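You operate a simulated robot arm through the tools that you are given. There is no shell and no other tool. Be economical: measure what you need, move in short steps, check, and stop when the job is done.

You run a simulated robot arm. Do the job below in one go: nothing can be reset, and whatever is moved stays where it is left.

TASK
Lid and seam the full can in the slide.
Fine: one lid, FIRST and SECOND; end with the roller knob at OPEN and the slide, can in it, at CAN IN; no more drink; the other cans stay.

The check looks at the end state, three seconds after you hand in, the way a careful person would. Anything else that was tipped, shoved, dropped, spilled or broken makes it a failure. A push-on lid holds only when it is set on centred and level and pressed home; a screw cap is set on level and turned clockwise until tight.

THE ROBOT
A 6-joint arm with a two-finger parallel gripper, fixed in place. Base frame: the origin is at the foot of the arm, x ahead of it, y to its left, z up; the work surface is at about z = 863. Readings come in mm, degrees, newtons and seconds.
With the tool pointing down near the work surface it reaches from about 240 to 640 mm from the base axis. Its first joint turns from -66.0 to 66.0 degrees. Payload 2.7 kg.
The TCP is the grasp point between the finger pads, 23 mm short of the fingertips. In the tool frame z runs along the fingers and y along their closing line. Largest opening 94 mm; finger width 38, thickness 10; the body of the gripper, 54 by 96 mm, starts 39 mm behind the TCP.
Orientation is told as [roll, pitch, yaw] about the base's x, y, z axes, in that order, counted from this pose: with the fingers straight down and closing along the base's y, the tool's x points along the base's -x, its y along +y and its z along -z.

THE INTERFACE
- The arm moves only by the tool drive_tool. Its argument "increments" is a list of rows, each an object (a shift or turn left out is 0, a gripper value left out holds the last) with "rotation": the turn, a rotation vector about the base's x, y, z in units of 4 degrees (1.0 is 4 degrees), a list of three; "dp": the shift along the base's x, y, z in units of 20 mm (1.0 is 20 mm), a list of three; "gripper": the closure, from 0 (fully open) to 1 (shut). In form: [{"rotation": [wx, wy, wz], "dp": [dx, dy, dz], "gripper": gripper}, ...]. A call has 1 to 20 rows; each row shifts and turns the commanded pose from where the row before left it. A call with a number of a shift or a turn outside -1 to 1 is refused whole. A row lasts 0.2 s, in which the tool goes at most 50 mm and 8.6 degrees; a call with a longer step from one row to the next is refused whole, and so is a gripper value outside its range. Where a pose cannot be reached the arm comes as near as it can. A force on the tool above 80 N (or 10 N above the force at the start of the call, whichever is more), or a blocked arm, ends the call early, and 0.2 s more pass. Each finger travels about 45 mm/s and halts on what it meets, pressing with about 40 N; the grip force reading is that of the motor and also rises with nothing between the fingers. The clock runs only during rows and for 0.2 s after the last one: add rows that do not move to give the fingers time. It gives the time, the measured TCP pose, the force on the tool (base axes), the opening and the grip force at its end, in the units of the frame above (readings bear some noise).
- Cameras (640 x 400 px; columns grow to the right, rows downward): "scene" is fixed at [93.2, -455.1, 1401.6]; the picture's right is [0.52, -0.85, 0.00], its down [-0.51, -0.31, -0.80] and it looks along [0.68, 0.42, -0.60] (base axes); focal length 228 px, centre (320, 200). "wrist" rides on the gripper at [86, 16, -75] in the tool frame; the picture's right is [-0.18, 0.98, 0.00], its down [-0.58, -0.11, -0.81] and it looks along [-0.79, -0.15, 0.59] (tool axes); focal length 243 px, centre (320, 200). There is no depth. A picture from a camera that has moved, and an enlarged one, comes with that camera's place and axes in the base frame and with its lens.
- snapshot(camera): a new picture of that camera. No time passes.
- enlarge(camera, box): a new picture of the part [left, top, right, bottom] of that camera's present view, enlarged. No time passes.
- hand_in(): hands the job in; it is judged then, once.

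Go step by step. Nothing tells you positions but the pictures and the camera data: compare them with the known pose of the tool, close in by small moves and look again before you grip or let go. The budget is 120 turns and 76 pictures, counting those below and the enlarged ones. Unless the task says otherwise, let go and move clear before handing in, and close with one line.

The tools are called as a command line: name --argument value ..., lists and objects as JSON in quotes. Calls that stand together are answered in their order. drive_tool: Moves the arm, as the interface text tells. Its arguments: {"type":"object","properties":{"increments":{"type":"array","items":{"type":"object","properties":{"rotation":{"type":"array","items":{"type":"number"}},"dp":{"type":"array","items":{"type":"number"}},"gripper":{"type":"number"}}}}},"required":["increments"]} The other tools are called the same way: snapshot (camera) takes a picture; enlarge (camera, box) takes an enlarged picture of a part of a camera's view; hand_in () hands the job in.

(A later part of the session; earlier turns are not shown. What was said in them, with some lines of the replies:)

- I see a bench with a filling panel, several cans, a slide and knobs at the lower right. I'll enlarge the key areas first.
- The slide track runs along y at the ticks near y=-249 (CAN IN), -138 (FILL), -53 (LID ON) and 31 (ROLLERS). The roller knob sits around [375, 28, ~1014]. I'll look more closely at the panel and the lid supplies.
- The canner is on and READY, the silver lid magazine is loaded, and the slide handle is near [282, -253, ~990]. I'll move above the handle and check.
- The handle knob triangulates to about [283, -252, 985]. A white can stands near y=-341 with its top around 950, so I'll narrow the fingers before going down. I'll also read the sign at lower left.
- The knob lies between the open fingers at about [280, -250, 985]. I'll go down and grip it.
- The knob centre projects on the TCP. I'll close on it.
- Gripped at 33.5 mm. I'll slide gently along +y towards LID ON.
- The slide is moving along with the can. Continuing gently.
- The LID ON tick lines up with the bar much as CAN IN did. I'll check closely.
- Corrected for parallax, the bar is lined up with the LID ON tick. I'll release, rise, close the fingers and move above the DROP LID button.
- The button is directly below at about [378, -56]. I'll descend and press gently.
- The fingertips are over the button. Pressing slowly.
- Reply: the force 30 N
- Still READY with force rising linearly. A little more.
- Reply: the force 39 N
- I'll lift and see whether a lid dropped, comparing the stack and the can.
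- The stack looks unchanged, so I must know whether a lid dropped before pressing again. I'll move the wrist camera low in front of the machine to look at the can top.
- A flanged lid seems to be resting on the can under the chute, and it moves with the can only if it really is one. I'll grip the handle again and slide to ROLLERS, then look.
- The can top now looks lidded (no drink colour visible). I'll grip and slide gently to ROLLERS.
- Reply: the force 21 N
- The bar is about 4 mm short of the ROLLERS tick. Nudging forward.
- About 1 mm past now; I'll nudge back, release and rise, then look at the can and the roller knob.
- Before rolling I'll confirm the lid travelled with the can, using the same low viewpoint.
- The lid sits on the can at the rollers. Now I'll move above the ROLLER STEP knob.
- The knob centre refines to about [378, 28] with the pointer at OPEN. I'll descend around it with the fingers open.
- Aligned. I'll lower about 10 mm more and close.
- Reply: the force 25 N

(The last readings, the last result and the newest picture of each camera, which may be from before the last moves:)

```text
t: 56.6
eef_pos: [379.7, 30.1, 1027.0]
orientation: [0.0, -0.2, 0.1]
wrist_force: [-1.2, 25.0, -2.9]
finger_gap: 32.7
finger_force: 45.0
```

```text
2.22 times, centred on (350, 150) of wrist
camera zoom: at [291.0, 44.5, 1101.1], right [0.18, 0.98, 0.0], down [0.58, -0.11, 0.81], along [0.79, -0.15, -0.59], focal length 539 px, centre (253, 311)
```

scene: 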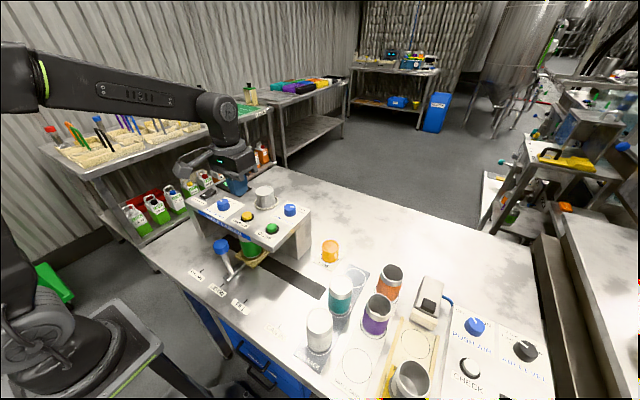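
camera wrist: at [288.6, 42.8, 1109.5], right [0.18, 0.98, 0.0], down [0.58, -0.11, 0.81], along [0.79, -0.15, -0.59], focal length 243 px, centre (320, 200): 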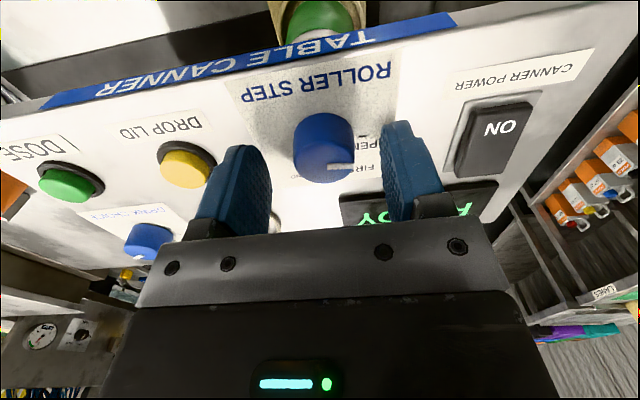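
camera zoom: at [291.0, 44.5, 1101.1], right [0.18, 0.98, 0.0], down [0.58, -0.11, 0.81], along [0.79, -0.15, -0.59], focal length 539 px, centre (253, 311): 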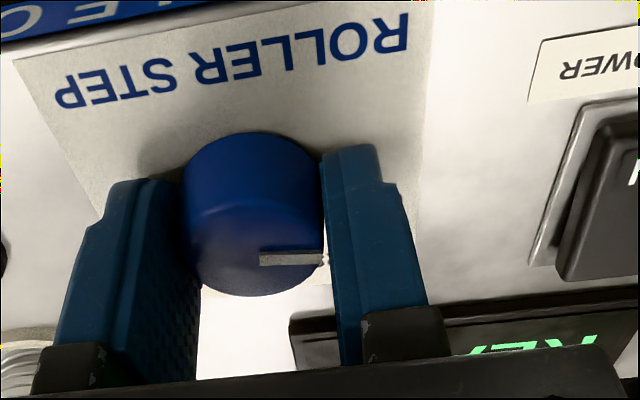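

Gripped at 32.7 mm. I'll relieve the side load slightly and turn clockwise towards FIRST.

drive_tool --increments '[{"dp": [0, 0.06, 0]}, {"rotation": [0, 0, -1]}, {"rotation": [0, 0, -1]}, {"rotation": [0, 0, -1]}, {"rotation": [0, 0, -1]}, {"rotation": [0, 0, -1]}, {"rotation": [0, 0, -1]}, {"rotation": [0, 0, -1]}, {"rotation": [0, 0, -1]}, {"rotation": [0, 0, -1]}, {"rotation": [0, 0, -1]}, {}]'

snapshot --camera "wrist"

enlarge --camera "scene" --box '[180, 160, 280, 240]'

```text
t: 59.2
eef_pos: [376.9, 28.5, 1026.3]
orientation: [-0.2, 0.0, -39.9]
wrist_force: [-10.2, -12.4, -10.6]
finger_gap: 32.1
finger_force: 45.2
```

```text
32 pictures are left
camera wrist: at [321.5, 95.4, 1101.2], right [0.77, 0.64, 0.0], down [0.38, -0.45, 0.81], along [0.51, -0.62, -0.59], focal length 243 px, centre (320, 200)
```

wrist: 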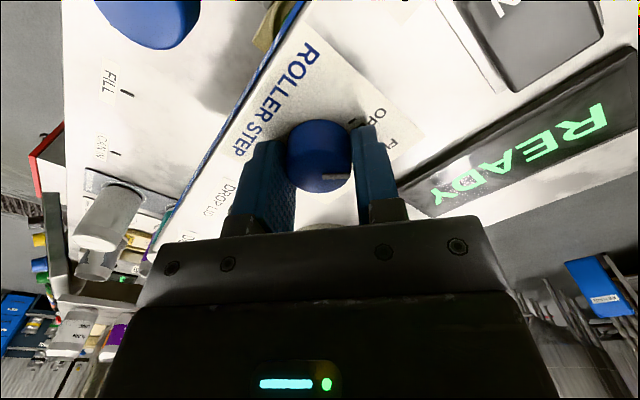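

```text
5.00 times, centred on (230, 200) of scene
camera zoom: at [93.1, -455.5, 1401.5], right [0.52, -0.85, 0.0], down [-0.51, -0.31, -0.8], along [0.68, 0.42, -0.6], focal length 1143 px, centre (770, 200)
```

zoom: 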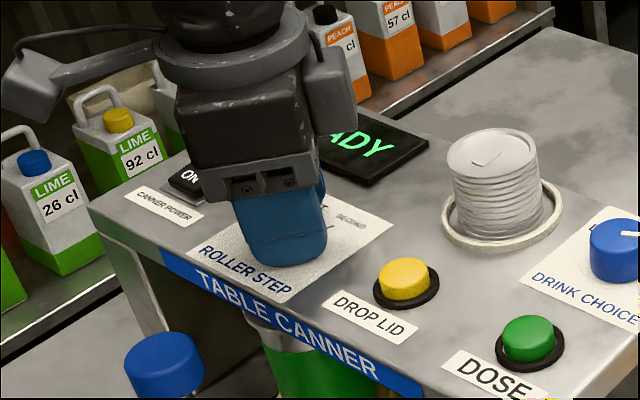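

enlarge --camera "wrist" --box '[260, 80, 440, 200]'

```text
3.33 times, centred on (350, 140) of wrist
camera zoom: at [321.5, 95.4, 1101.2], right [0.77, 0.64, 0.0], down [0.38, -0.45, 0.81], along [0.51, -0.62, -0.59], focal length 809 px, centre (220, 400)
```

zoom: 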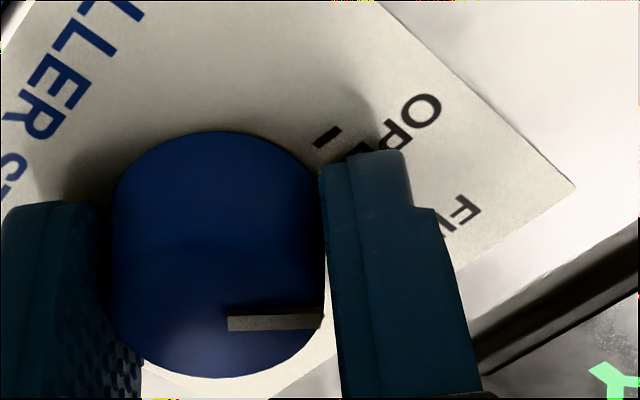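

OPEN tick lies at about 10° from +y, and my reestimate puts FIRST near 67° and SECOND near 124°; the pointer is now near 50°. I'll turn 16° more.

drive_tool --increments '[{"rotation": [0, 0, -1]}, {"rotation": [0, 0, -1]}, {"rotation": [0, 0, -1]}, {"rotation": [0, 0, -1]}, {}]'

snapshot --camera "wrist"

enlarge --camera "wrist" --box '[260, 80, 440, 200]'

```text
t: 60.4
eef_pos: [378.5, 28.7, 1027.6]
orientation: [-0.3, 0.0, -55.9]
wrist_force: [-14.1, -30.8, -6.4]
finger_gap: 32.3
finger_force: 44.5
```

```text
29 pictures are left
camera wrist: at [342.1, 107.9, 1101.2], right [0.92, 0.4, -0.01], down [0.24, -0.54, 0.81], along [0.32, -0.74, -0.59], focal length 243 px, centre (320, 200)
```

wrist: 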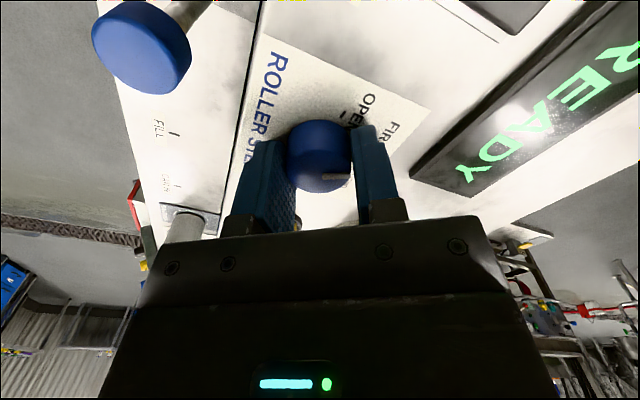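

```text
3.33 times, centred on (350, 140) of wrist
camera zoom: at [342.1, 107.9, 1101.2], right [0.92, 0.4, -0.01], down [0.24, -0.54, 0.81], along [0.32, -0.74, -0.59], focal length 809 px, centre (220, 400)
```

zoom: 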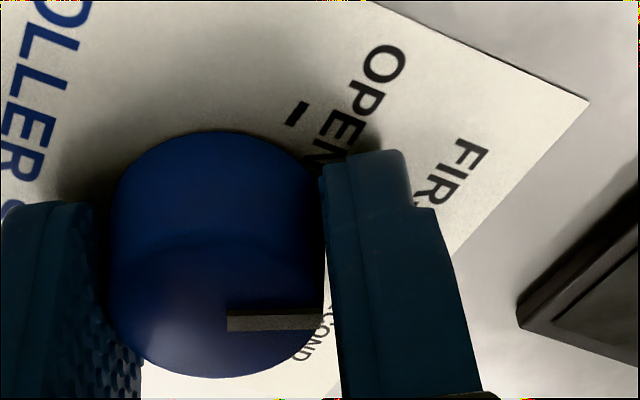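

The fingers hide the tick, so I'll release, rise and look at where the pointer sits.

drive_tool --increments '[{"gripper": 0.6}, {"gripper": 0.4}, {"gripper": 0.35}, {"dp": [0, 0, 0.5]}, {"dp": [0, 0, 1]}, {"dp": [0, 0, 1]}, {"dp": [0, 0, 1]}, {"dp": [0, 0, 0.5]}, {}]'

enlarge --camera "wrist" --box '[220, 0, 520, 190]'

enlarge --camera "scene" --box '[190, 170, 280, 230]'

```text
t: 62.4
eef_pos: [379.4, 29.9, 1107.0]
orientation: [-0.1, -0.1, -55.9]
wrist_force: [0.7, -1.3, 0.3]
finger_gap: 60.7
finger_force: 0.1
```

```text
2.11 times, centred on (370, 95) of wrist
camera zoom: at [343.5, 109.2, 1181.1], right [0.92, 0.4, 0.0], down [0.24, -0.54, 0.81], along [0.32, -0.74, -0.59], focal length 511 px, centre (215, 421)
```

zoom: 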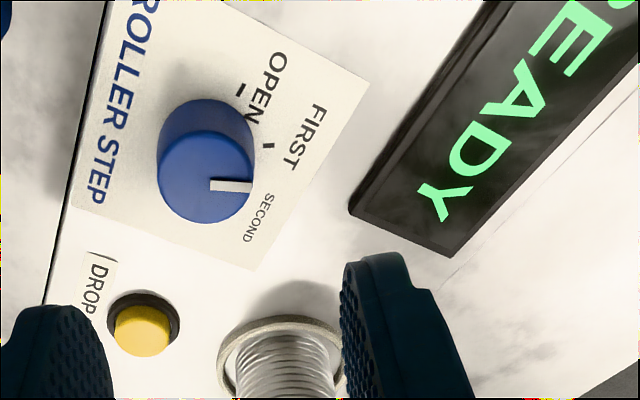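

```text
6.67 times, centred on (235, 200) of scene
camera zoom: at [93.2, -455.1, 1401.6], right [0.52, -0.85, 0.0], down [-0.51, -0.31, -0.8], along [0.68, 0.42, -0.6], focal length 1524 px, centre (887, 200)
```

zoom: 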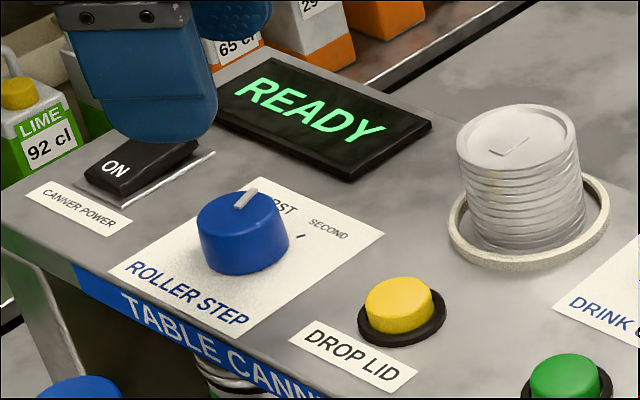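

enlarge --camera "wrist" --box '[280, 20, 370, 120]'

```text
4.00 times, centred on (325, 70) of wrist
camera zoom: at [343.5, 109.2, 1181.1], right [0.92, 0.4, 0.0], down [0.24, -0.54, 0.81], along [0.32, -0.74, -0.59], focal length 970 px, centre (300, 720)
```

zoom: 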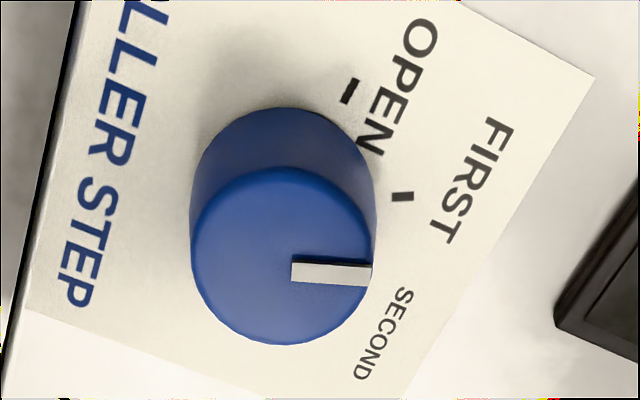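

The pointer sits at FIRST (about 66° against a tick at 67°). Let me look for any sign of the roll at the can top.

enlarge --camera "scene" --box '[200, 210, 270, 270]'

```text
6.67 times, centred on (235, 240) of scene
camera zoom: at [93.2, -455.1, 1401.6], right [0.52, -0.85, 0.0], down [-0.51, -0.31, -0.8], along [0.68, 0.42, -0.6], focal length 1524 px, centre (887, -67)
```

zoom: 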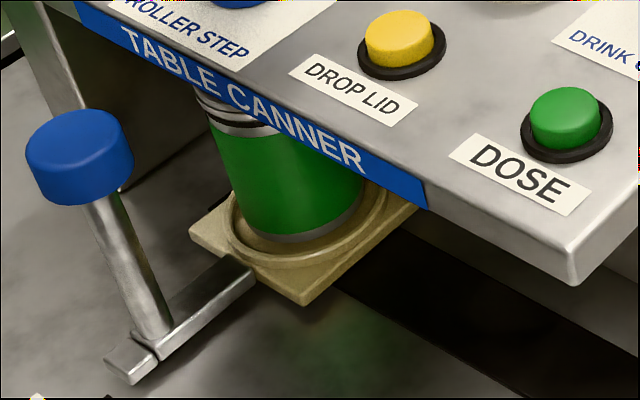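

There may be roller marks at the neck; I'll check with the low viewpoint before going on.

drive_tool --increments '[{"dp": [-0.5, -0.5, 0.3], "rotation": [0, 0, 1]}, {"dp": [-0.5, -0.5, 0], "rotation": [0, 0, 1]}, {"dp": [-0.5, -0.5, 0], "rotation": [0, 0, 1]}, {"dp": [-0.5, -0.5, 0], "rotation": [0, 0, 1]}, {"dp": [-0.5, -0.5, 0], "rotation": [0, 0, 1]}, {"dp": [-0.5, -0.5, 0], "rotation": [0, 0, 1]}, {"dp": [-0.5, -0.5, 0], "rotation": [0, 0, 1]}, {"dp": [-0.5, -0.5, 0], "rotation": [0, 0, 1]}, {"dp": [-0.5, -0.5, 0], "rotation": [0, 0, 1]}, {"dp": [-0.5, -0.5, 0], "rotation": [0, 0, 1]}, {"dp": [0, -0.5, 0], "rotation": [0, 0, 1]}, {"dp": [0, -0.5, 0], "rotation": [0, 0, 1]}, {"dp": [0, -0.5, 0], "rotation": [0, 0, 1]}, {"dp": [0, -0.6, 0], "rotation": [0, 0, 1]}, {"gripper": 1}]'

drive_tool --increments '[{"dp": [0, 0, -1]}, {"dp": [0, 0, -1]}, {"dp": [0, 0, -1]}, {"dp": [0, 0, -1]}, {"dp": [0, 0, -1]}, {"dp": [0, 0, -1]}, {"dp": [0, 0, -1]}, {"dp": [0, 0, -1]}, {"dp": [0, 0, -0.5]}, {}]'

enlarge --camera "wrist" --box '[450, 120, 640, 310]'

```text
t: 65.6
eef_pos: [280.2, -112.8, 1113.5]
orientation: [0.0, -0.1, 0.2]
wrist_force: [0.2, -0.5, -0.6]
finger_gap: 25.9
finger_force: 0.0
```

```text
t: 67.8
eef_pos: [279.7, -112.3, 943.0]
orientation: [0.0, -0.2, 0.1]
wrist_force: [-0.2, 0.2, 0.8]
finger_gap: 0.0
finger_force: 39.8
```

```text
2.11 times, centred on (545, 215) of wrist
camera zoom: at [191.7, -96.9, 1017.5], right [0.18, 0.98, 0.0], down [0.58, -0.11, 0.81], along [0.79, -0.15, -0.59], focal length 511 px, centre (-154, 168)
```

zoom: 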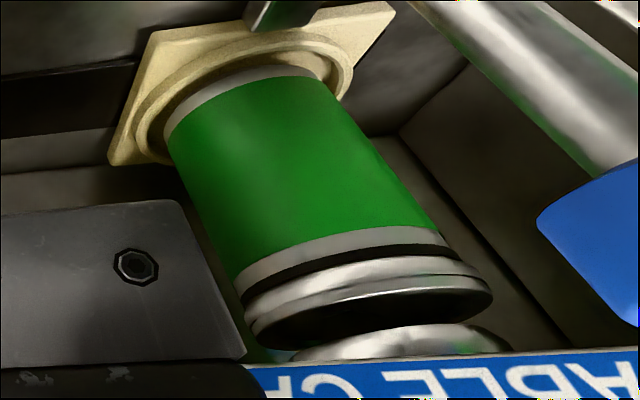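

The flange has curled under, so FIRST has been rolled. Back to the knob for SECOND, with a fresh grip at yaw 0.

drive_tool --increments '[{"dp": [0, 0, 1]}, {"dp": [0, 0, 1]}, {"dp": [0, 0, 1]}, {"dp": [0, 0, 1]}, {"dp": [0, 0, 1]}, {"dp": [0, 0, 1]}, {"dp": [0, 0, 1]}, {"dp": [0, 0, 1]}, {"dp": [0, 0, 0.6]}, {"dp": [0.1, 1, 0], "gripper": 0.35}, {"dp": [0.8, 1, 0]}, {"dp": [0.8, 1, 0]}, {"dp": [0.8, 1, 0]}, {"dp": [0.8, 1, 0]}, {"dp": [0.8, 1, 0]}, {"dp": [0.8, 1.05, 0]}, {}]'

drive_tool --increments '[{"dp": [0, 0, -1]}, {"dp": [0, 0, -1]}, {"dp": [0, 0, -1]}, {"dp": [0, 0, -0.8]}, {}]'

enlarge --camera "wrist" --box '[220, 60, 480, 240]'

```text
refused: 1.05 is not a number from -1 to 1
```

```text
t: 68.7
eef_pos: [280.8, -111.5, 883.4]
orientation: [0.0, 0.1, 0.2]
wrist_force: [-8.8, 6.9, 21.4]
finger_gap: 0.2
finger_force: 39.8
stopped in row 4: the force on the tool passed its limit (the readings are from after the stop); the commanded pose is now the measured one
```

```text
2.22 times, centred on (350, 150) of wrist
camera zoom: at [192.5, -97.0, 957.7], right [0.18, 0.98, 0.0], down [0.58, -0.11, 0.81], along [0.79, -0.15, -0.59], focal length 539 px, centre (253, 311)
```

zoom: 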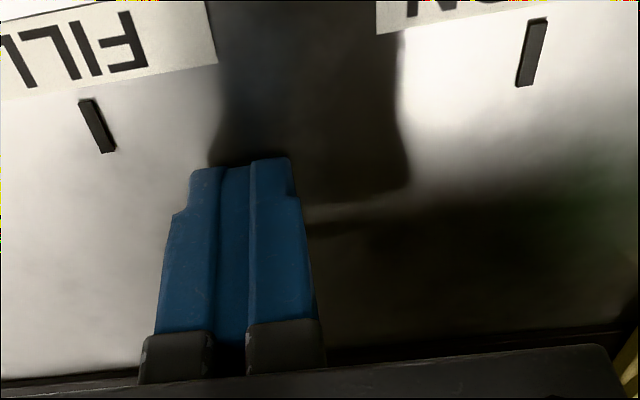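

My first call was refused for a number out of range, so the descent ran at the wrong place: the closed fingertips touched bare bench and the arm stopped there. Nothing else was near. I'll rise and move to the knob, one call at a time.

drive_tool --increments '[{"dp": [0, 0, 1]}, {"dp": [0, 0, 1]}, {"dp": [0, 0, 1]}, {"dp": [0, 0, 1]}, {"dp": [0, 0, 1]}, {"dp": [0, 0, 1]}, {"dp": [0, 0, 1]}, {"dp": [0, 0, 1]}, {"dp": [0, 0, 1]}, {"dp": [0, 0, 1]}, {"dp": [0, 0, 1]}, {"dp": [0, 0, 0.6]}, {"dp": [0.05, 1, 0], "gripper": 0.35}, {"dp": [0.8, 1, 0]}, {"dp": [0.8, 1, 0]}, {"dp": [0.8, 1, 0]}, {"dp": [0.8, 1, 0]}, {"dp": [0.8, 1, 0]}, {"dp": [0.8, 1, 0]}, {}]'

enlarge --camera "wrist" --box '[200, 0, 440, 200]'

enlarge --camera "scene" --box '[170, 200, 310, 310]'

```text
t: 72.9
eef_pos: [377.5, 27.7, 1113.3]
orientation: [-0.1, -0.1, 0.2]
wrist_force: [0.1, 0.0, -0.1]
finger_gap: 61.2
finger_force: 0.0
```

```text
2.00 times, centred on (320, 100) of wrist
camera zoom: at [290.2, 43.5, 1189.1], right [0.18, 0.98, 0.0], down [0.58, -0.11, 0.81], along [0.79, -0.15, -0.59], focal length 485 px, centre (320, 400)
```

zoom: 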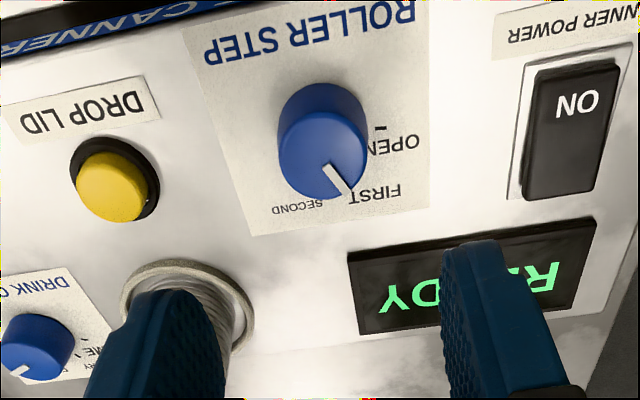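

```text
3.64 times, centred on (240, 255) of scene
camera zoom: at [93.2, -455.1, 1401.6], right [0.52, -0.85, 0.0], down [-0.51, -0.31, -0.8], along [0.68, 0.42, -0.6], focal length 831 px, centre (611, 0)
```

zoom: 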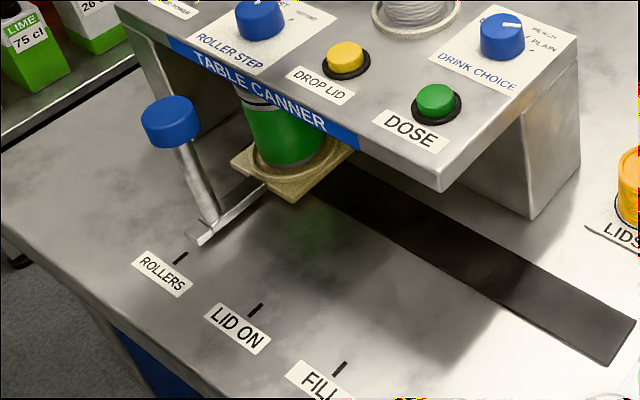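

All intact, with the pointer at FIRST. Descending onto the knob and gripping.

drive_tool --increments '[{"dp": [0, 0.05, -1]}, {"dp": [0, 0, -1]}, {"dp": [0, 0, -1]}, {"dp": [0, 0, -0.8]}, {"dp": [0, 0, -0.35]}, {"dp": [0, 0, -0.2]}, {}, {"gripper": 0.5}, {"gripper": 0.6}, {"gripper": 0.75}, {"gripper": 0.75}, {}]'

```text
t: 75.5
eef_pos: [377.5, 30.5, 1027.0]
orientation: [0.0, -0.1, 0.0]
wrist_force: [2.1, 16.2, -4.9]
finger_gap: 32.0
finger_force: 45.8
```

drive_tool --increments '[{"dp": [0, 0.03, 0]}, {"rotation": [0, 0, -1]}, {"rotation": [0, 0, -1]}, {"rotation": [0, 0, -1]}, {"rotation": [0, 0, -1]}, {"rotation": [0, 0, -1]}, {"rotation": [0, 0, -1]}, {"rotation": [0, 0, -1]}, {"rotation": [0, 0, -1]}, {"rotation": [0, 0, -1]}, {"rotation": [0, 0, -1]}, {"rotation": [0, 0, -1]}, {"rotation": [0, 0, -1]}, {"rotation": [0, 0, -1]}, {"rotation": [0, 0, -0.5]}, {}, {}]'

drive_tool --increments '[{"gripper": 0.6}, {"gripper": 0.4}, {"gripper": 0.35}, {"dp": [0, 0, 0.5]}, {"dp": [0, 0, 1]}, {"dp": [0, 0, 1]}, {"dp": [0, 0, 1]}, {"dp": [0, 0, 0.5]}, {}]'

enlarge --camera "wrist" --box '[270, 10, 390, 130]'

enlarge --camera "scene" --box '[190, 180, 270, 270]'

```text
t: 79.1
eef_pos: [377.7, 28.3, 1027.7]
orientation: [-0.1, -0.1, -53.8]
wrist_force: [-9.3, -14.4, 4.7]
finger_gap: 31.9
finger_force: 45.0
```

```text
t: 81.1
eef_pos: [377.4, 29.0, 1108.4]
orientation: [-0.1, -0.2, -53.9]
wrist_force: [0.2, -0.5, -0.1]
finger_gap: 61.1
finger_force: 0.1
```

```text
3.33 times, centred on (330, 70) of wrist
camera zoom: at [338.2, 107.3, 1183.4], right [0.9, 0.43, 0.0], down [0.25, -0.53, 0.81], along [0.35, -0.73, -0.59], focal length 809 px, centre (287, 633)
```

zoom: 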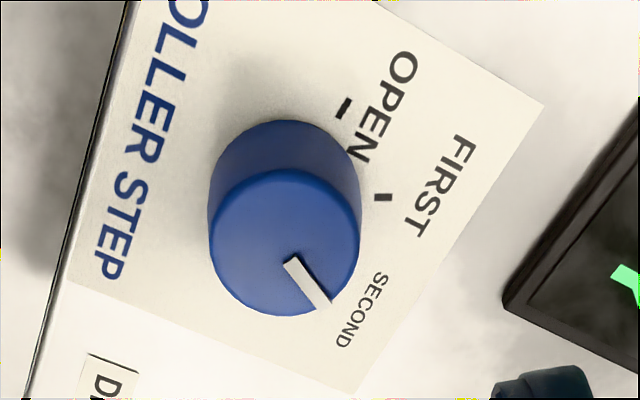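

```text
4.44 times, centred on (230, 225) of scene
camera zoom: at [93.2, -455.1, 1401.6], right [0.52, -0.85, 0.0], down [-0.51, -0.31, -0.8], along [0.68, 0.42, -0.6], focal length 1016 px, centre (720, 89)
```

zoom: 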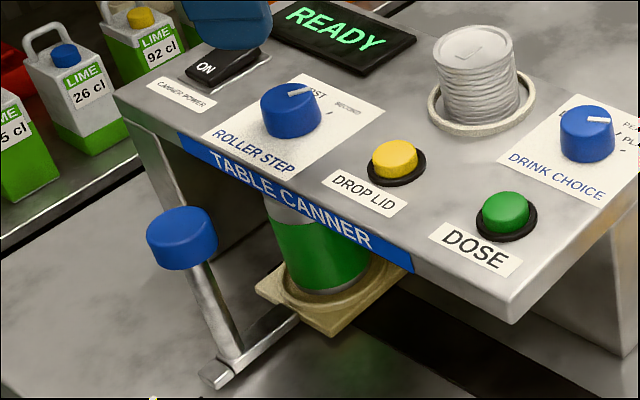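

The pointer is near SECOND (about 118–126°). I'll check the can top from the low viewpoint.

drive_tool --increments '[{"dp": [-0.5, -0.5, 0.3], "rotation": [0, 0, 1]}, {"dp": [-0.5, -0.5, 0], "rotation": [0, 0, 1]}, {"dp": [-0.5, -0.5, 0], "rotation": [0, 0, 1]}, {"dp": [-0.5, -0.5, 0], "rotation": [0, 0, 1]}, {"dp": [-0.5, -0.5, 0], "rotation": [0, 0, 1]}, {"dp": [-0.5, -0.5, 0], "rotation": [0, 0, 1]}, {"dp": [-0.5, -0.5, 0], "rotation": [0, 0, 1]}, {"dp": [-0.5, -0.5, 0], "rotation": [0, 0, 1]}, {"dp": [-0.5, -0.5, 0], "rotation": [0, 0, 1]}, {"dp": [-0.4, -0.5, 0], "rotation": [0, 0, 1]}, {"dp": [0, -0.5, 0], "rotation": [0, 0, 1]}, {"dp": [0, -0.5, 0], "rotation": [0, 0, 1]}, {"dp": [0, -0.5, 0], "rotation": [0, 0, 1]}, {"dp": [0, -0.6, 0], "rotation": [0, 0, 0.5]}, {"gripper": 1}]'

drive_tool --increments '[{"dp": [0, 0, -1]}, {"dp": [0, 0, -1]}, {"dp": [0, 0, -1]}, {"dp": [0, 0, -1]}, {"dp": [0, 0, -1]}, {"dp": [0, 0, -1]}, {"dp": [0, 0, -1]}, {"dp": [0, 0, -1]}, {"dp": [0, 0, -0.5]}, {}]'

enlarge --camera "wrist" --box '[450, 120, 640, 310]'

```text
t: 84.3
eef_pos: [279.3, -113.3, 1114.3]
orientation: [0.0, 0.0, 0.3]
wrist_force: [1.1, 0.1, 0.2]
finger_gap: 26.2
finger_force: 0.1
```

```text
t: 86.5
eef_pos: [279.2, -112.4, 944.7]
orientation: [0.0, -0.1, 0.0]
wrist_force: [0.1, -0.4, 0.8]
finger_gap: 0.0
finger_force: 40.0
```

```text
2.11 times, centred on (545, 215) of wrist
camera zoom: at [192.1, -97.9, 1017.6], right [0.18, 0.98, 0.0], down [0.58, -0.11, 0.81], along [0.79, -0.15, -0.59], focal length 511 px, centre (-154, 168)
```

zoom: 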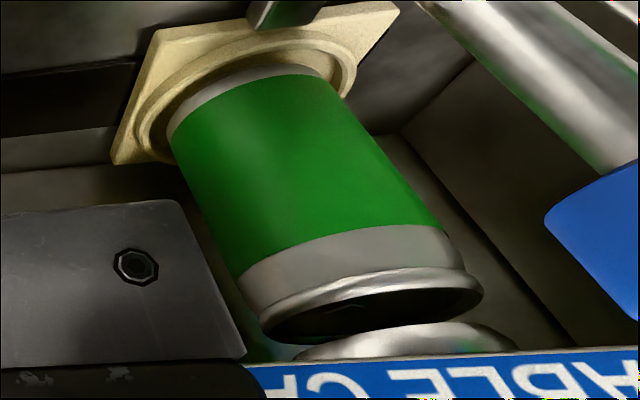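

The seam is now tight: SECOND is done. Next I'll turn the knob back to OPEN, gripping at yaw -56 and sweeping about 110° counter-clockwise.

drive_tool --increments '[{"dp": [0, 0, 1]}, {"dp": [0, 0, 1]}, {"dp": [0, 0, 1]}, {"dp": [0, 0, 1]}, {"dp": [0, 0, 1]}, {"dp": [0, 0, 1]}, {"dp": [0, 0, 1]}, {"dp": [0, 0, 1]}, {"dp": [0, 0, 0.5]}]'

drive_tool --increments '[{"dp": [0.3, 0.5, 0], "gripper": 0.35, "rotation": [0, 0, -1]}, {"dp": [0.3, 0.5, 0], "rotation": [0, 0, -1]}, {"dp": [0.3, 0.5, 0], "rotation": [0, 0, -1]}, {"dp": [0.3, 0.5, 0], "rotation": [0, 0, -1]}, {"dp": [0.3, 0.5, 0], "rotation": [0, 0, -1]}, {"dp": [0.3, 0.5, 0], "rotation": [0, 0, -1]}, {"dp": [0.3, 0.5, 0], "rotation": [0, 0, -1]}, {"dp": [0.4, 0.5, 0], "rotation": [0, 0, -1]}, {"dp": [0.4, 0.5, 0], "rotation": [0, 0, -1]}, {"dp": [0.4, 0.5, 0], "rotation": [0, 0, -1]}, {"dp": [0.4, 0.5, 0], "rotation": [0, 0, -1]}, {"dp": [0.4, 0.5, 0], "rotation": [0, 0, -1]}, {"dp": [0.4, 0.5, 0], "rotation": [0, 0, -1]}, {"dp": [0.42, 0.55, 0], "rotation": [0, 0, -0.5]}, {}]'

enlarge --camera "wrist" --box '[220, 0, 460, 200]'

```text
t: 88.5
eef_pos: [278.8, -112.0, 1114.5]
orientation: [0.0, -0.1, 0.2]
wrist_force: [-1.5, 0.3, -0.2]
finger_gap: 0.1
finger_force: 39.9
```

```text
t: 91.7
eef_pos: [379.3, 26.7, 1113.5]
orientation: [0.0, -0.1, -53.9]
wrist_force: [-0.1, 0.0, -0.3]
finger_gap: 60.7
finger_force: 0.1
```

```text
2.00 times, centred on (340, 100) of wrist
camera zoom: at [340.3, 105.9, 1187.6], right [0.9, 0.43, 0.0], down [0.25, -0.53, 0.81], along [0.35, -0.73, -0.59], focal length 485 px, centre (280, 400)
```

zoom: 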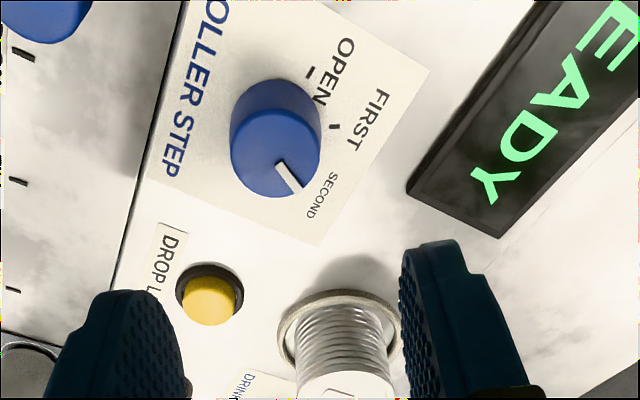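

drive_tool --increments '[{"dp": [-0.08, 0.1, -1]}, {"dp": [0, 0, -1]}, {"dp": [0, 0, -1]}, {"dp": [0, 0, -0.8]}, {"dp": [0, 0, -0.35]}, {"dp": [0, 0, -0.2]}, {}, {"gripper": 0.5}, {"gripper": 0.6}, {"gripper": 0.75}, {"gripper": 0.75}, {}]'

```text
t: 94.3
eef_pos: [375.9, 29.9, 1026.1]
orientation: [-0.1, -0.2, -53.9]
wrist_force: [-6.4, -4.9, 1.1]
finger_gap: 32.3
finger_force: 44.8
```

drive_tool --increments '[{"rotation": [0, 0, 1]}, {"rotation": [0, 0, 1]}, {"rotation": [0, 0, 1]}, {"rotation": [0, 0, 1]}, {"rotation": [0, 0, 1]}, {"rotation": [0, 0, 1]}, {"rotation": [0, 0, 1]}, {"rotation": [0, 0, 1]}, {"rotation": [0, 0, 1]}, {"rotation": [0, 0, 1]}, {"rotation": [0, 0, 1]}, {"rotation": [0, 0, 1]}, {"rotation": [0, 0, 1]}, {"rotation": [0, 0, 1]}, {"rotation": [0, 0, 1]}, {"rotation": [0, 0, 1]}, {"rotation": [0, 0, 1]}, {"rotation": [0, 0, 1]}, {"rotation": [0, 0, 1]}, {"rotation": [0, 0, 1]}]'

```text
t: 98.5
eef_pos: [376.1, 29.2, 1026.6]
orientation: [0.1, 0.1, 26.1]
wrist_force: [-20.3, -3.9, 7.2]
finger_gap: 32.1
finger_force: 44.9
```

drive_tool --increments '[{"rotation": [0, 0, 1]}, {"rotation": [0, 0, 1]}, {"rotation": [0, 0, 1]}, {"rotation": [0, 0, 1]}, {"rotation": [0, 0, 1]}, {"rotation": [0, 0, 1]}, {"rotation": [0, 0, 1]}, {"rotation": [0, 0, 0.5]}, {}]'

drive_tool --increments '[{"gripper": 0.6}, {"gripper": 0.4}, {"gripper": 0.35}, {"dp": [0, 0, 0.5]}, {"dp": [0, 0, 1]}, {"dp": [0, 0, 1]}, {"dp": [0, 0, 1]}, {"dp": [0, 0, 0.5]}, {}]'

enlarge --camera "wrist" --box '[250, 10, 390, 130]'

enlarge --camera "scene" --box '[190, 180, 270, 270]'

```text
t: 100.5
eef_pos: [376.1, 30.0, 1026.0]
orientation: [0.1, 0.0, 56.2]
wrist_force: [-16.0, -14.1, 0.9]
finger_gap: 32.1
finger_force: 45.3
```

```text
t: 102.5
eef_pos: [377.6, 29.6, 1107.3]
orientation: [0.0, -0.1, 56.1]
wrist_force: [0.5, -0.3, -0.7]
finger_gap: 60.8
finger_force: 0.0
```

```text
3.33 times, centred on (320, 70) of wrist
camera zoom: at [315.1, -34.5, 1181.7], right [-0.71, 0.7, 0.0], down [0.41, 0.42, 0.81], along [0.57, 0.58, -0.59], focal length 809 px, centre (320, 633)
```

zoom: 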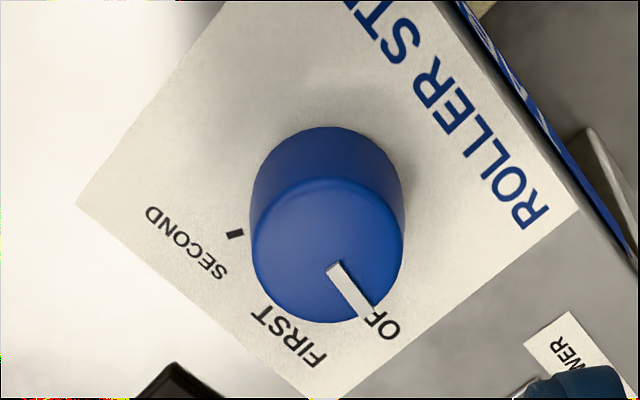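

```text
4.44 times, centred on (230, 225) of scene
camera zoom: at [93.2, -455.1, 1401.6], right [0.52, -0.85, 0.0], down [-0.51, -0.31, -0.8], along [0.68, 0.42, -0.6], focal length 1016 px, centre (720, 89)
```

zoom: 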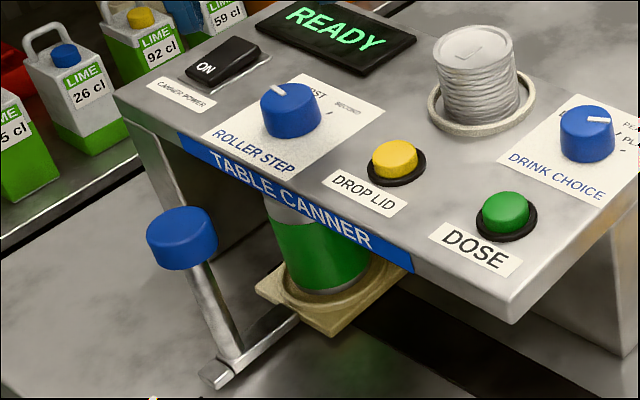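

The pointer is back at OPEN (9.7°, as at the start). Now I'll return to the handle.

drive_tool --increments '[{"dp": [-0.4, 0, 0.2], "rotation": [0, 0, -1]}, {"dp": [-0.4, 0, 0], "rotation": [0, 0, -1]}, {"dp": [-0.4, 0, 0], "rotation": [0, 0, -1]}, {"dp": [-0.4, 0, 0], "rotation": [0, 0, -1]}, {"dp": [-0.4, 0, 0], "rotation": [0, 0, -1]}, {"dp": [-0.4, 0, 0], "rotation": [0, 0, -1]}, {"dp": [-0.4, 0, 0], "rotation": [0, 0, -1]}, {"dp": [-0.4, 0, 0], "rotation": [0, 0, -1]}, {"dp": [-0.4, 0, 0], "rotation": [0, 0, -1]}, {"dp": [-0.4, 0, 0], "rotation": [0, 0, -1]}, {"dp": [-0.4, 0, 0], "rotation": [0, 0, -1]}, {"dp": [-0.4, 0, 0], "rotation": [0, 0, -1]}, {"rotation": [0, 0, -1]}, {"rotation": [0, 0, -1]}, {"gripper": 0.4}]'

drive_tool --increments '[{"dp": [0, 0, -1]}, {"dp": [0, 0, -1]}, {"dp": [0, 0, -0.8]}, {}]'

snapshot --camera "wrist"

```text
t: 105.7
eef_pos: [281.7, 30.9, 1109.6]
orientation: [0.1, 0.0, 0.1]
wrist_force: [-0.2, 1.2, 0.0]
finger_gap: 56.5
finger_force: 0.0
```

```text
t: 106.7
eef_pos: [281.7, 29.5, 1053.9]
orientation: [0.1, -0.1, 0.1]
wrist_force: [-0.3, 0.5, -0.1]
finger_gap: 56.4
finger_force: 0.1
```

```text
13 pictures are left
camera wrist: at [193.8, 44.4, 1128.0], right [0.18, 0.98, 0.0], down [0.58, -0.11, 0.81], along [0.79, -0.15, -0.59], focal length 243 px, centre (320, 200)
```

wrist: 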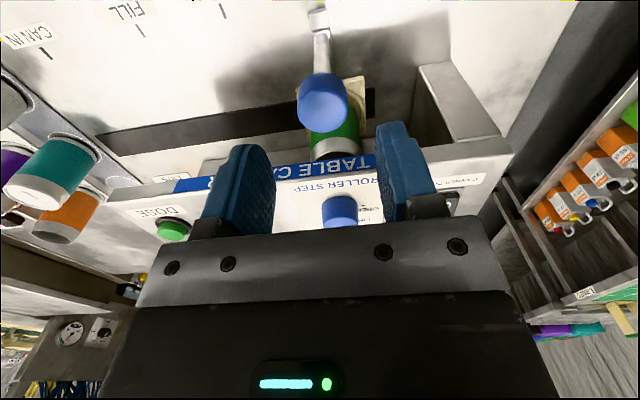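

Aligned. I'll descend, grip and check the grip reading before sliding.

drive_tool --increments '[{"dp": [0, 0, -1]}, {"dp": [0, 0, -1]}, {"dp": [0, 0, -1]}, {"dp": [0, 0, -0.4]}, {}, {"gripper": 0.55}, {"gripper": 0.65}, {"gripper": 0.8}, {"gripper": 0.8}, {}]'

```text
t: 108.9
eef_pos: [280.0, 30.4, 986.5]
orientation: [0.0, -0.1, 0.1]
wrist_force: [2.0, -2.3, -6.5]
finger_gap: 33.6
finger_force: 44.7
```

drive_tool --increments '[{"dp": [0, -0.1, 0]}, {"dp": [0, -0.2, 0]}, {"dp": [0, -0.3, 0]}, {"dp": [0, -0.35, 0]}, {"dp": [0, -0.35, 0]}, {"dp": [0, -0.35, 0]}, {"dp": [0, -0.35, 0]}, {"dp": [0, -0.35, 0]}, {"dp": [0, -0.35, 0]}, {"dp": [0, -0.35, 0]}, {"dp": [0, -0.35, 0]}, {"dp": [0, -0.35, 0]}, {"dp": [0, -0.35, 0]}, {"dp": [0, -0.35, 0]}, {"dp": [0, -0.35, 0]}, {"dp": [0, -0.35, 0]}, {"dp": [0, -0.35, 0]}, {"dp": [0, -0.3, 0]}, {"dp": [0, -0.2, 0]}, {"dp": [0, -0.1, 0]}]'

snapshot --camera "scene"

```text
t: 113.1
eef_pos: [280.1, -91.5, 986.8]
orientation: [-0.1, -0.2, 0.2]
wrist_force: [-0.8, 0.2, 1.8]
finger_gap: 33.7
finger_force: 45.2
```

```text
12 pictures are left
```

scene: 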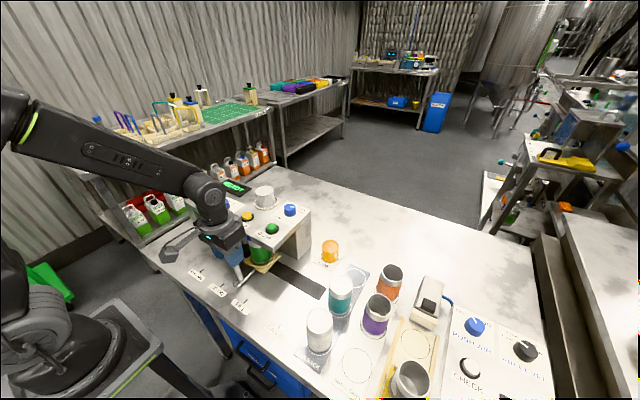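

drive_tool --increments '[{"dp": [0, -0.1, 0]}, {"dp": [0, -0.2, 0]}, {"dp": [0, -0.3, 0]}, {"dp": [0, -0.35, 0]}, {"dp": [0, -0.35, 0]}, {"dp": [0, -0.35, 0]}, {"dp": [0, -0.35, 0]}, {"dp": [0, -0.35, 0]}, {"dp": [0, -0.35, 0]}, {"dp": [0, -0.35, 0]}, {"dp": [0, -0.35, 0]}, {"dp": [0, -0.35, 0]}, {"dp": [0, -0.35, 0]}, {"dp": [0, -0.35, 0]}, {"dp": [0, -0.35, 0]}, {"dp": [0, -0.35, 0]}, {"dp": [0, -0.35, 0]}, {"dp": [0, -0.3, 0]}, {"dp": [0, -0.2, 0]}, {"dp": [0, -0.1, 0]}]'

drive_tool --increments '[{"dp": [0, -0.1, 0]}, {"dp": [0, -0.2, 0]}, {"dp": [0, -0.3, 0]}, {"dp": [0, -0.3, 0]}, {"dp": [0, -0.3, 0]}, {"dp": [0, -0.25, 0]}, {"dp": [0, -0.2, 0]}, {"dp": [0, -0.1, 0]}, {}]'

enlarge --camera "wrist" --box '[220, 0, 420, 120]'

```text
t: 117.3
eef_pos: [280.0, -215.3, 986.5]
orientation: [0.0, -0.1, 0.2]
wrist_force: [-9.2, 0.7, 11.2]
finger_gap: 33.6
finger_force: 44.7
```

```text
t: 119.3
eef_pos: [280.1, -248.5, 986.4]
orientation: [0.0, -0.1, 0.1]
wrist_force: [2.1, -1.3, 4.0]
finger_gap: 33.5
finger_force: 44.9
```

```text
3.20 times, centred on (320, 60) of wrist
camera zoom: at [193.0, -234.0, 1060.9], right [0.18, 0.98, 0.0], down [0.58, -0.11, 0.81], along [0.79, -0.15, -0.59], focal length 776 px, centre (320, 648)
```

zoom: 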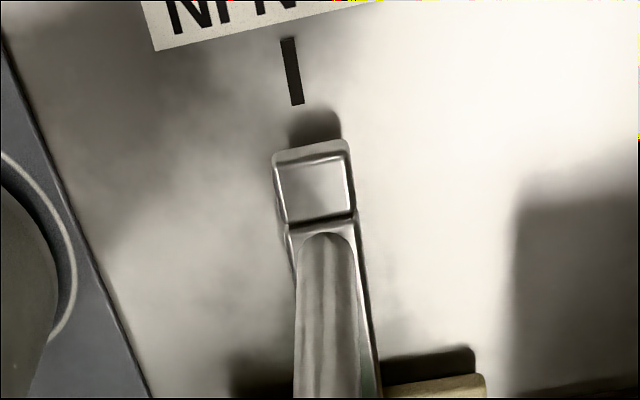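

About 3 mm still to go to the CAN IN tick.

drive_tool --increments '[{"dp": [0, -0.07, 0]}, {"dp": [0, -0.07, 0]}, {}]'

enlarge --camera "wrist" --box '[220, 0, 420, 120]'

```text
t: 120.1
eef_pos: [280.7, -249.2, 985.8]
orientation: [0.1, -0.1, 0.3]
wrist_force: [-7.2, 16.3, 6.1]
finger_gap: 33.5
finger_force: 44.5
```

```text
3.20 times, centred on (320, 60) of wrist
camera zoom: at [193.0, -235.6, 1061.0], right [0.18, 0.98, 0.0], down [0.58, -0.11, 0.81], along [0.79, -0.15, -0.59], focal length 776 px, centre (320, 648)
```

zoom: 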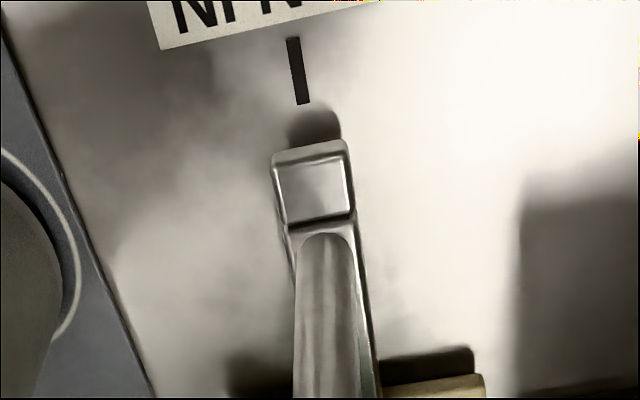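

The slide is at its end stop on the CAN IN tick. I'll release, rise and check everything.

drive_tool --increments '[{"dp": [0, 0.05, 0]}, {"gripper": 0.6}, {"gripper": 0.45}, {"gripper": 0.4}, {}, {"dp": [0, 0, 0.5]}, {"dp": [0, 0, 1]}, {"dp": [0, 0, 1]}, {"dp": [0, 0, 1]}, {"dp": [0, 0, 1]}, {"dp": [0, 0, 1]}, {"dp": [0, 0, 1]}, {"dp": [0, 0.5, 1]}, {"dp": [0, 1, 1]}, {"dp": [0, 1, 1]}, {"dp": [0, 1, 0]}, {"dp": [0, 1, 0]}, {"dp": [0, 1, 0]}, {"dp": [0, 1, 0]}, {}]'

enlarge --camera "scene" --box '[260, 230, 350, 340]'

snapshot --camera "scene"

enlarge --camera "scene" --box '[190, 170, 310, 250]'

```text
t: 124.3
eef_pos: [278.8, -120.0, 1176.0]
orientation: [-0.1, -0.1, 0.2]
wrist_force: [-0.1, 0.5, -0.1]
finger_gap: 56.6
finger_force: 0.1
```

```text
3.64 times, centred on (305, 285) of scene
camera zoom: at [93.2, -455.1, 1401.6], right [0.52, -0.85, 0.0], down [-0.51, -0.31, -0.8], along [0.68, 0.42, -0.6], focal length 831 px, centre (374, -109)
```

zoom: 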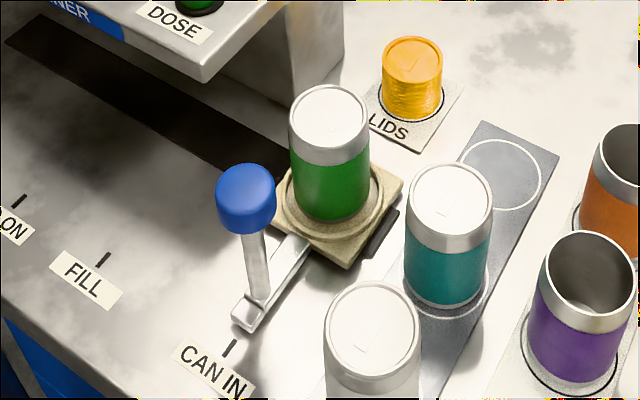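

```text
8 pictures are left
```

scene: 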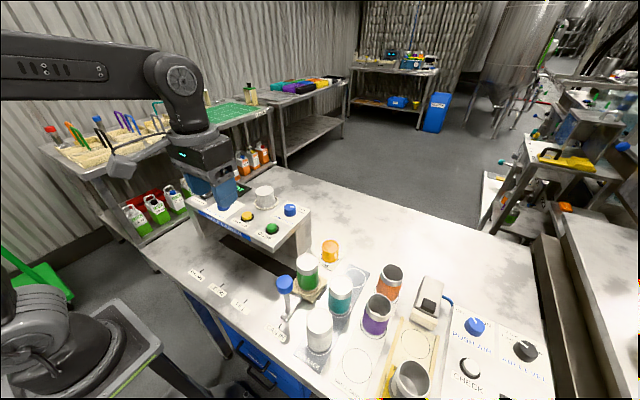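

```text
5.00 times, centred on (250, 210) of scene
camera zoom: at [93.2, -455.1, 1401.6], right [0.52, -0.85, 0.0], down [-0.51, -0.31, -0.8], along [0.68, 0.42, -0.6], focal length 1143 px, centre (670, 150)
```

zoom: 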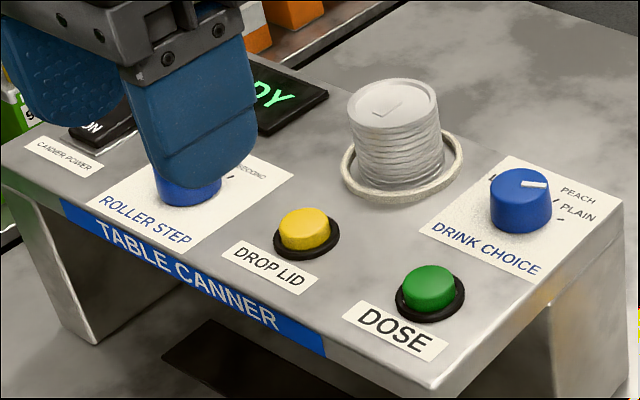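

The can is lidded and seamed in the slide at CAN IN, the roller knob was left at OPEN, and the other cans are where they started. The arm is clear, so I'm handing in.

hand_in

```text
The job is handed in.
```

The full can has one lid, seamed with FIRST and then SECOND; the roller knob is back at OPEN, the slide is at CAN IN with the can in it, no drink was added and no other can was moved, though my closed fingertips did touch bare bench once after a mis-sequenced move.
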